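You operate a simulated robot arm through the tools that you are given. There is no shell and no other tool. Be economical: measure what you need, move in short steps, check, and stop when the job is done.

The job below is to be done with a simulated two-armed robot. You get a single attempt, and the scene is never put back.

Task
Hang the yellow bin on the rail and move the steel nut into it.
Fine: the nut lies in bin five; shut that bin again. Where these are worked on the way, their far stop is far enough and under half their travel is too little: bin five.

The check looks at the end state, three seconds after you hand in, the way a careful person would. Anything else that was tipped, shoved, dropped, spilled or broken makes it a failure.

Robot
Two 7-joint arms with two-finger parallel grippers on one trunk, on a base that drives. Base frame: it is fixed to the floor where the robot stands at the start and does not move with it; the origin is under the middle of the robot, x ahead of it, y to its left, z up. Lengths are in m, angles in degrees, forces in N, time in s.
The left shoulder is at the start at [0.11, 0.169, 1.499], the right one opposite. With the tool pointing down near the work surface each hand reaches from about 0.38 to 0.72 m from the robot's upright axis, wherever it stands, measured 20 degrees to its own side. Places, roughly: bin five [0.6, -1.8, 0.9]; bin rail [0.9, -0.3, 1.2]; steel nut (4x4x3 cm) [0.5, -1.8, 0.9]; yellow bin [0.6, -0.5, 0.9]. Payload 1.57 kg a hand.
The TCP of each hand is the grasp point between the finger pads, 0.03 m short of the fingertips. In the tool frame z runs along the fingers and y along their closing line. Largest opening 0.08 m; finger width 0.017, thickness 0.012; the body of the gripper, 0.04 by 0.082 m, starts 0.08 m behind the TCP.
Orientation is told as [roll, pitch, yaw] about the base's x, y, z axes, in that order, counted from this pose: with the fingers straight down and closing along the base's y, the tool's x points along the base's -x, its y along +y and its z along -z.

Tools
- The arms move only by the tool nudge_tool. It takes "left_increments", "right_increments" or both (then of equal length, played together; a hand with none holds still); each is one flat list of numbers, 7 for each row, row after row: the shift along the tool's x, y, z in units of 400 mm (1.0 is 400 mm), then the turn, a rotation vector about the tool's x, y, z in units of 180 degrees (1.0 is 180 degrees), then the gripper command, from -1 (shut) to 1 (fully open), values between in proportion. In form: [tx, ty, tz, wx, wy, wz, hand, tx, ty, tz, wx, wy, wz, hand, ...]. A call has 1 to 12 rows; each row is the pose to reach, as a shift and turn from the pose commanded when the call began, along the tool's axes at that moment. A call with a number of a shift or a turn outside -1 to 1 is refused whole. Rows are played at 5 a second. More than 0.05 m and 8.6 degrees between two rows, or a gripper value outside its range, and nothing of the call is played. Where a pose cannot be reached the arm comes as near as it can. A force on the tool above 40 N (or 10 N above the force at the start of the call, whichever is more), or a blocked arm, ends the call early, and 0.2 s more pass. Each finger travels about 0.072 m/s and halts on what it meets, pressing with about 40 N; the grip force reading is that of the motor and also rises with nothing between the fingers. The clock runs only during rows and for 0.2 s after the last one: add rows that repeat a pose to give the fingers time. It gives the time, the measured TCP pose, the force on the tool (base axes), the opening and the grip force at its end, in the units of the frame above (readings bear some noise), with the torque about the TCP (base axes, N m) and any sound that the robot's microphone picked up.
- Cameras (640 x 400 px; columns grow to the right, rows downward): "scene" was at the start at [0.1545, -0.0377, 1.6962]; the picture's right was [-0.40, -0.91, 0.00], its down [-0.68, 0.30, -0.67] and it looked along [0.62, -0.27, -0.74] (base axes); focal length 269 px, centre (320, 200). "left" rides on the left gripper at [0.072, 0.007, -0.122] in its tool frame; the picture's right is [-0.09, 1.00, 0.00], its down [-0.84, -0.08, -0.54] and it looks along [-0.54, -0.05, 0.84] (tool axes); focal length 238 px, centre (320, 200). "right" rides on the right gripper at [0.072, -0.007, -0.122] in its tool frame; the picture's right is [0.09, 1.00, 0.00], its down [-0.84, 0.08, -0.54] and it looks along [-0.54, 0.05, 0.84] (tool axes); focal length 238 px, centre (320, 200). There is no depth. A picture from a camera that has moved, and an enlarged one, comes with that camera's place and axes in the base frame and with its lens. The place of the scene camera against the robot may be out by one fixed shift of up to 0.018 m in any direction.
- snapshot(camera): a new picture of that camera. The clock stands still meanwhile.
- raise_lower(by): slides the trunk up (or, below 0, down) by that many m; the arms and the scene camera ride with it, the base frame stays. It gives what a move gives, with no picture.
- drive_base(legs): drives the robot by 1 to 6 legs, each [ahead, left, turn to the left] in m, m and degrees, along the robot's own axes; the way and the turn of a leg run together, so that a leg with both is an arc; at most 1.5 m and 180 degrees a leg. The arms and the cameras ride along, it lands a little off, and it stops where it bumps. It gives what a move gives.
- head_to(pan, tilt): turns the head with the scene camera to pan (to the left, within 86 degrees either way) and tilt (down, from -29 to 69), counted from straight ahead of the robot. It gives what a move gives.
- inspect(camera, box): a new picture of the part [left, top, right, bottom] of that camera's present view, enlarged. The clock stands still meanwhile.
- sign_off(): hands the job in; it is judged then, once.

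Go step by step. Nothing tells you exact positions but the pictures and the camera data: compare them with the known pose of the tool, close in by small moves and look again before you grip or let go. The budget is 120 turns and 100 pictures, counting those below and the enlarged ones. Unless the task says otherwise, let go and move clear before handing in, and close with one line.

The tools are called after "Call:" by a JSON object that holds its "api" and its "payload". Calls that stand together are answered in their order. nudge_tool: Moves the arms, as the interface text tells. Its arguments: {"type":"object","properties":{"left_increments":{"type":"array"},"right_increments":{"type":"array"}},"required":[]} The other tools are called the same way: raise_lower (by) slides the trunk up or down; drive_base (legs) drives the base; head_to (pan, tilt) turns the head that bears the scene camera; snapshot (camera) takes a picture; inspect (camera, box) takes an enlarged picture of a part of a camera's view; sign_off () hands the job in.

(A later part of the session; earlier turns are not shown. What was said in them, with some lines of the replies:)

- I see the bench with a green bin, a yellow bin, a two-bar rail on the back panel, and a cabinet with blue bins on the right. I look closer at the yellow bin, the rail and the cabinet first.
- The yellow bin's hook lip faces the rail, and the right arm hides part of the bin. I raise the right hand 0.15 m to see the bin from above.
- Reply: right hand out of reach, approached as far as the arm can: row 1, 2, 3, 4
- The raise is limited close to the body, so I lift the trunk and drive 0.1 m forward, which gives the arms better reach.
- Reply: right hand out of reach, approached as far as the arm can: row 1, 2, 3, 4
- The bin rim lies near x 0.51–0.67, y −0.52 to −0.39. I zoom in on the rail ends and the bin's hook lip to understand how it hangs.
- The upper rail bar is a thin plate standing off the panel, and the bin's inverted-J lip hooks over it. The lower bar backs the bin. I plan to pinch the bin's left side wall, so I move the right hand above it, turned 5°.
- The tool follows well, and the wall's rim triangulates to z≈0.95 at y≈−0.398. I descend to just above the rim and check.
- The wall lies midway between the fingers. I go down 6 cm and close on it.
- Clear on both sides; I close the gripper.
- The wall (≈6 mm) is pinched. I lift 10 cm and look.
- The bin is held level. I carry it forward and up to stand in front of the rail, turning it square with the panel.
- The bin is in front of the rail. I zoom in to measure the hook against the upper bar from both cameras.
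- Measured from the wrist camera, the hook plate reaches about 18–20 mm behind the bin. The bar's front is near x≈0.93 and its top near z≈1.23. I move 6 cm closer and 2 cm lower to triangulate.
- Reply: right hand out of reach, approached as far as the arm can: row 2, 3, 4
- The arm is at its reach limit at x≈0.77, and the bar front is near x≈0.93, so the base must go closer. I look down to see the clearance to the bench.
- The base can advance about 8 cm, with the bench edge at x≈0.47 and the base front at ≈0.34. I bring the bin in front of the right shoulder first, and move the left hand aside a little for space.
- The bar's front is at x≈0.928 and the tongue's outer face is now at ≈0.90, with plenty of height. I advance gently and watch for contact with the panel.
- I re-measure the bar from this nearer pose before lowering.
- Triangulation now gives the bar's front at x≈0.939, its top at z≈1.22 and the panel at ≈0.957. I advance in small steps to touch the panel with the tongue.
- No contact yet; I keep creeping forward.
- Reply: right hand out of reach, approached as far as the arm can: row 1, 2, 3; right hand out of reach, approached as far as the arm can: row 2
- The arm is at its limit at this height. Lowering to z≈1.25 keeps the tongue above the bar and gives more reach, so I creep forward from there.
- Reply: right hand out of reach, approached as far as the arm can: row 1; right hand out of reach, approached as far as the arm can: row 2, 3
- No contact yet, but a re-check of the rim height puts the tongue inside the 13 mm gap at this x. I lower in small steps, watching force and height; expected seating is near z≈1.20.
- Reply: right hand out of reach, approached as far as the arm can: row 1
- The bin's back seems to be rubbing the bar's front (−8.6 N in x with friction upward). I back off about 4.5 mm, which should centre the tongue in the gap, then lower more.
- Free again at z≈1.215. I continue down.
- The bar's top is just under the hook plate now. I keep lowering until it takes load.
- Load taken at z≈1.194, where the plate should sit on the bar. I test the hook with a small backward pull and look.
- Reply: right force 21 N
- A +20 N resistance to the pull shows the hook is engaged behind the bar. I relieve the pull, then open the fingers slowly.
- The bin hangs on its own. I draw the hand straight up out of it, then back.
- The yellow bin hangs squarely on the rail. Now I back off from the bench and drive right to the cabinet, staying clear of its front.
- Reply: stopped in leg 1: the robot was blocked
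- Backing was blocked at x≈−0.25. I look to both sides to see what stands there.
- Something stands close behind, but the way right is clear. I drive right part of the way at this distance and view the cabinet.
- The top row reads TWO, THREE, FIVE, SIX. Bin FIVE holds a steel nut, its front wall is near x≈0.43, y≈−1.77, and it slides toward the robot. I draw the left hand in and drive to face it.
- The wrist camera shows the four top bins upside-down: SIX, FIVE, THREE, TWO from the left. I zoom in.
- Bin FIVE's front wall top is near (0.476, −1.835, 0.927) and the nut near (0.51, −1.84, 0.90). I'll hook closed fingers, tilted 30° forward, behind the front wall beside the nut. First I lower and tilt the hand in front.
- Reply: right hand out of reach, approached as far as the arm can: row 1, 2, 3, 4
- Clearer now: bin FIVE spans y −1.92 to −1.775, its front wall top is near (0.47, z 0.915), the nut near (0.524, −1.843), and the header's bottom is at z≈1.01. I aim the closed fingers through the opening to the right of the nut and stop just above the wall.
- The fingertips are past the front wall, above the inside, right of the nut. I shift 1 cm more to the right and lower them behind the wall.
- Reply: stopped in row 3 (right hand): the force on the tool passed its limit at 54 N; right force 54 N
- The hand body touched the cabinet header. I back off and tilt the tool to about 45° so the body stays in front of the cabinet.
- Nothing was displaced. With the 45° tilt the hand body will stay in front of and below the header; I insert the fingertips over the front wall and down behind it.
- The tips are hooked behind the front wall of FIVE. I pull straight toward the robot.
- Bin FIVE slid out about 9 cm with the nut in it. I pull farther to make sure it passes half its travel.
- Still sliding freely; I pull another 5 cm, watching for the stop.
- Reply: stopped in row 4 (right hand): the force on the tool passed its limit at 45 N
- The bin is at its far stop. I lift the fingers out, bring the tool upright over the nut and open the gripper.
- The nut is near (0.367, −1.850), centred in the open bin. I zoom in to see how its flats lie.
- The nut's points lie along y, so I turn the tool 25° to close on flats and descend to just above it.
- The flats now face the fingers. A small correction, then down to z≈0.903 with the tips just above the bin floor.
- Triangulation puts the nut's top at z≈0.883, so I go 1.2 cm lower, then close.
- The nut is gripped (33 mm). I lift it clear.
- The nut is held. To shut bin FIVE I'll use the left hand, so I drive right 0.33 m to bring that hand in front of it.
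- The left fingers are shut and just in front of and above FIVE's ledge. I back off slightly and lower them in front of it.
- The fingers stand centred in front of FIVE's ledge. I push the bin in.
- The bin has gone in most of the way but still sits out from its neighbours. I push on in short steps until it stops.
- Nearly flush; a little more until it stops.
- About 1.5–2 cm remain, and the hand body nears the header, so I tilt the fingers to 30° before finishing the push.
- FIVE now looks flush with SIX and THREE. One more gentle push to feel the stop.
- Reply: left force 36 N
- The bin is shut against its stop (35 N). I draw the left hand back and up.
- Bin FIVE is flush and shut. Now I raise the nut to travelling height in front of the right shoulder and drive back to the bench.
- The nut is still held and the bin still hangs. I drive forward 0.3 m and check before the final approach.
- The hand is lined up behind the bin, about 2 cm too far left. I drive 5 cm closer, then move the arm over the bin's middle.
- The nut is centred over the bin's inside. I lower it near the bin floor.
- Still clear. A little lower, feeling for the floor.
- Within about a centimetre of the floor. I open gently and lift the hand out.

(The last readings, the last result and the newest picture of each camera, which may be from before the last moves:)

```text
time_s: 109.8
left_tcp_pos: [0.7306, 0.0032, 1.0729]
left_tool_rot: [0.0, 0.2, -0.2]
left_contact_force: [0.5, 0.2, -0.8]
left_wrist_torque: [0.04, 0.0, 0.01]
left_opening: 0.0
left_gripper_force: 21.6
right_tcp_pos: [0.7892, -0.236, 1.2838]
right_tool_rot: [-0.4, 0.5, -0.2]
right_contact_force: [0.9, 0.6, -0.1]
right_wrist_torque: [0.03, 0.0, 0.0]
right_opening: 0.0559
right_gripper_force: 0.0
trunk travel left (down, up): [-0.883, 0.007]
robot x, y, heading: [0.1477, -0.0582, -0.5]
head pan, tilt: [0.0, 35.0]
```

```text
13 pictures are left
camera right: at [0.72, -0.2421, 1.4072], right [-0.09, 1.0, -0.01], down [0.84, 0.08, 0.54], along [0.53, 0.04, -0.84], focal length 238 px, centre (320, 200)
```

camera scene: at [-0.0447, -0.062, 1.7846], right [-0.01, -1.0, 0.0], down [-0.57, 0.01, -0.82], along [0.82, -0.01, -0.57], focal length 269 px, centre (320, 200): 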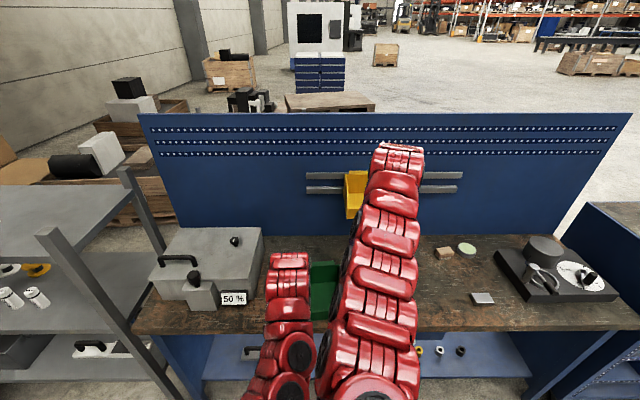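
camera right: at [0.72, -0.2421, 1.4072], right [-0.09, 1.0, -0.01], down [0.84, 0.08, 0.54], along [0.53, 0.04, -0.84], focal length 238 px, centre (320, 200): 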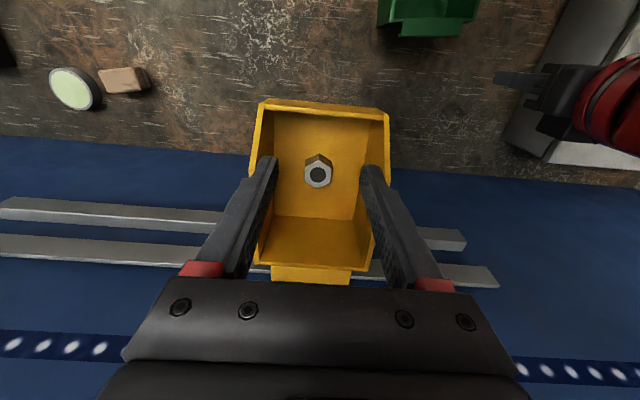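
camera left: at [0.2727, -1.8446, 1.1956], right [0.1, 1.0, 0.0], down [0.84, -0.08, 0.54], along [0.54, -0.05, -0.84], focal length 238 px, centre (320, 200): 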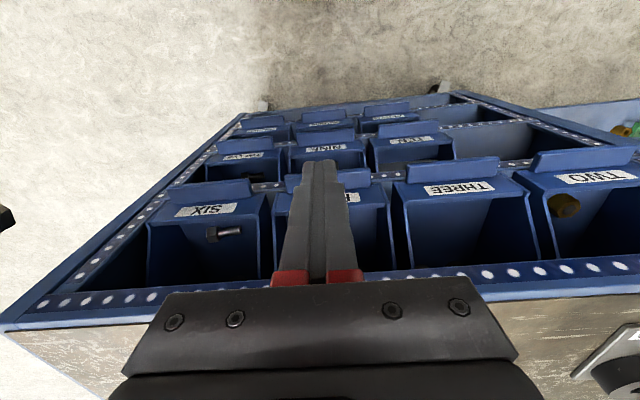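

The nut lies in the hung bin. I back the robot away for clearance and take a final look.

Call:
{"api": "drive_base", "payload": {"legs": [[-0.25, 0, 0]]}}

Call:
{"api": "inspect", "payload": {"camera": "scene", "box": [240, 140, 440, 300]}}

Call:
{"api": "snapshot", "payload": {"camera": "scene"}}

```text
time_s: 111.6
left_tcp_pos: [0.4828, 0.006, 1.0712]
left_tool_rot: [0.1, 0.2, 0.0]
left_contact_force: [-0.5, 0.2, -0.5]
left_wrist_torque: [-0.01, 0.01, 0.03]
left_opening: 0.0002
left_gripper_force: 21.3
right_tcp_pos: [0.5445, -0.2327, 1.2831]
right_tool_rot: [-0.4, 0.4, 0.0]
right_contact_force: [0.4, 0.1, -0.7]
right_wrist_torque: [-0.04, 0.02, -0.01]
right_opening: 0.0561
right_gripper_force: 0.1
trunk travel left (down, up): [-0.883, 0.007]
robot x, y, heading: [-0.102, -0.0577, 0.0]
head pan, tilt: [0.0, 35.0]
```

```text
2.50 times, centred on (340, 220) of scene
camera zoom: at [0.0702, -0.0625, 1.7844], right [0.0, -1.0, 0.0], down [-0.57, 0.0, -0.82], along [0.82, 0.0, -0.57], focal length 673 px, centre (270, 150)
```

zoom: 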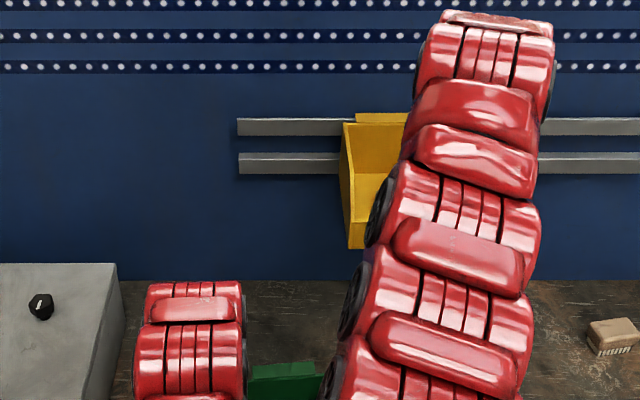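

```text
11 pictures are left
camera scene: at [0.0702, -0.0625, 1.7844], right [0.0, -1.0, 0.0], down [-0.57, 0.0, -0.82], along [0.82, 0.0, -0.57], focal length 269 px, centre (320, 200)
```

scene: 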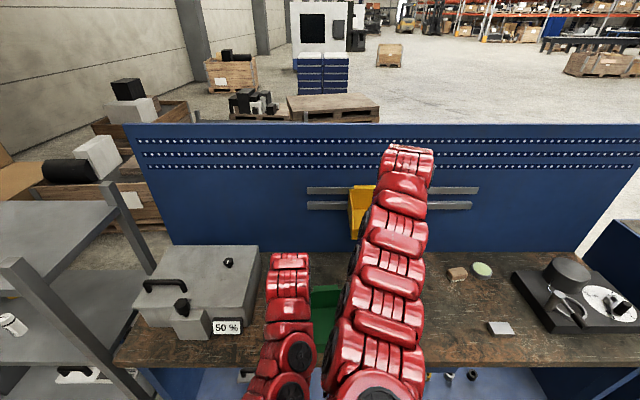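

The bin hangs level on the rail with the nut inside, bin five is shut, the hands are clear and nothing else on the bench has moved. I hand in now.

Call:
{"api": "sign_off", "payload": {}}

```text
The job is handed in.
```

The yellow bin hangs on the rail with the steel nut in it, and bin five is pushed shut against its stop. On the way, the right hand bumped the cabinet header once at about 54 N, and backing up from the bench was blocked once by something behind the robot that I couldn't see. I saw nothing out of place on the bench or the cabinet.
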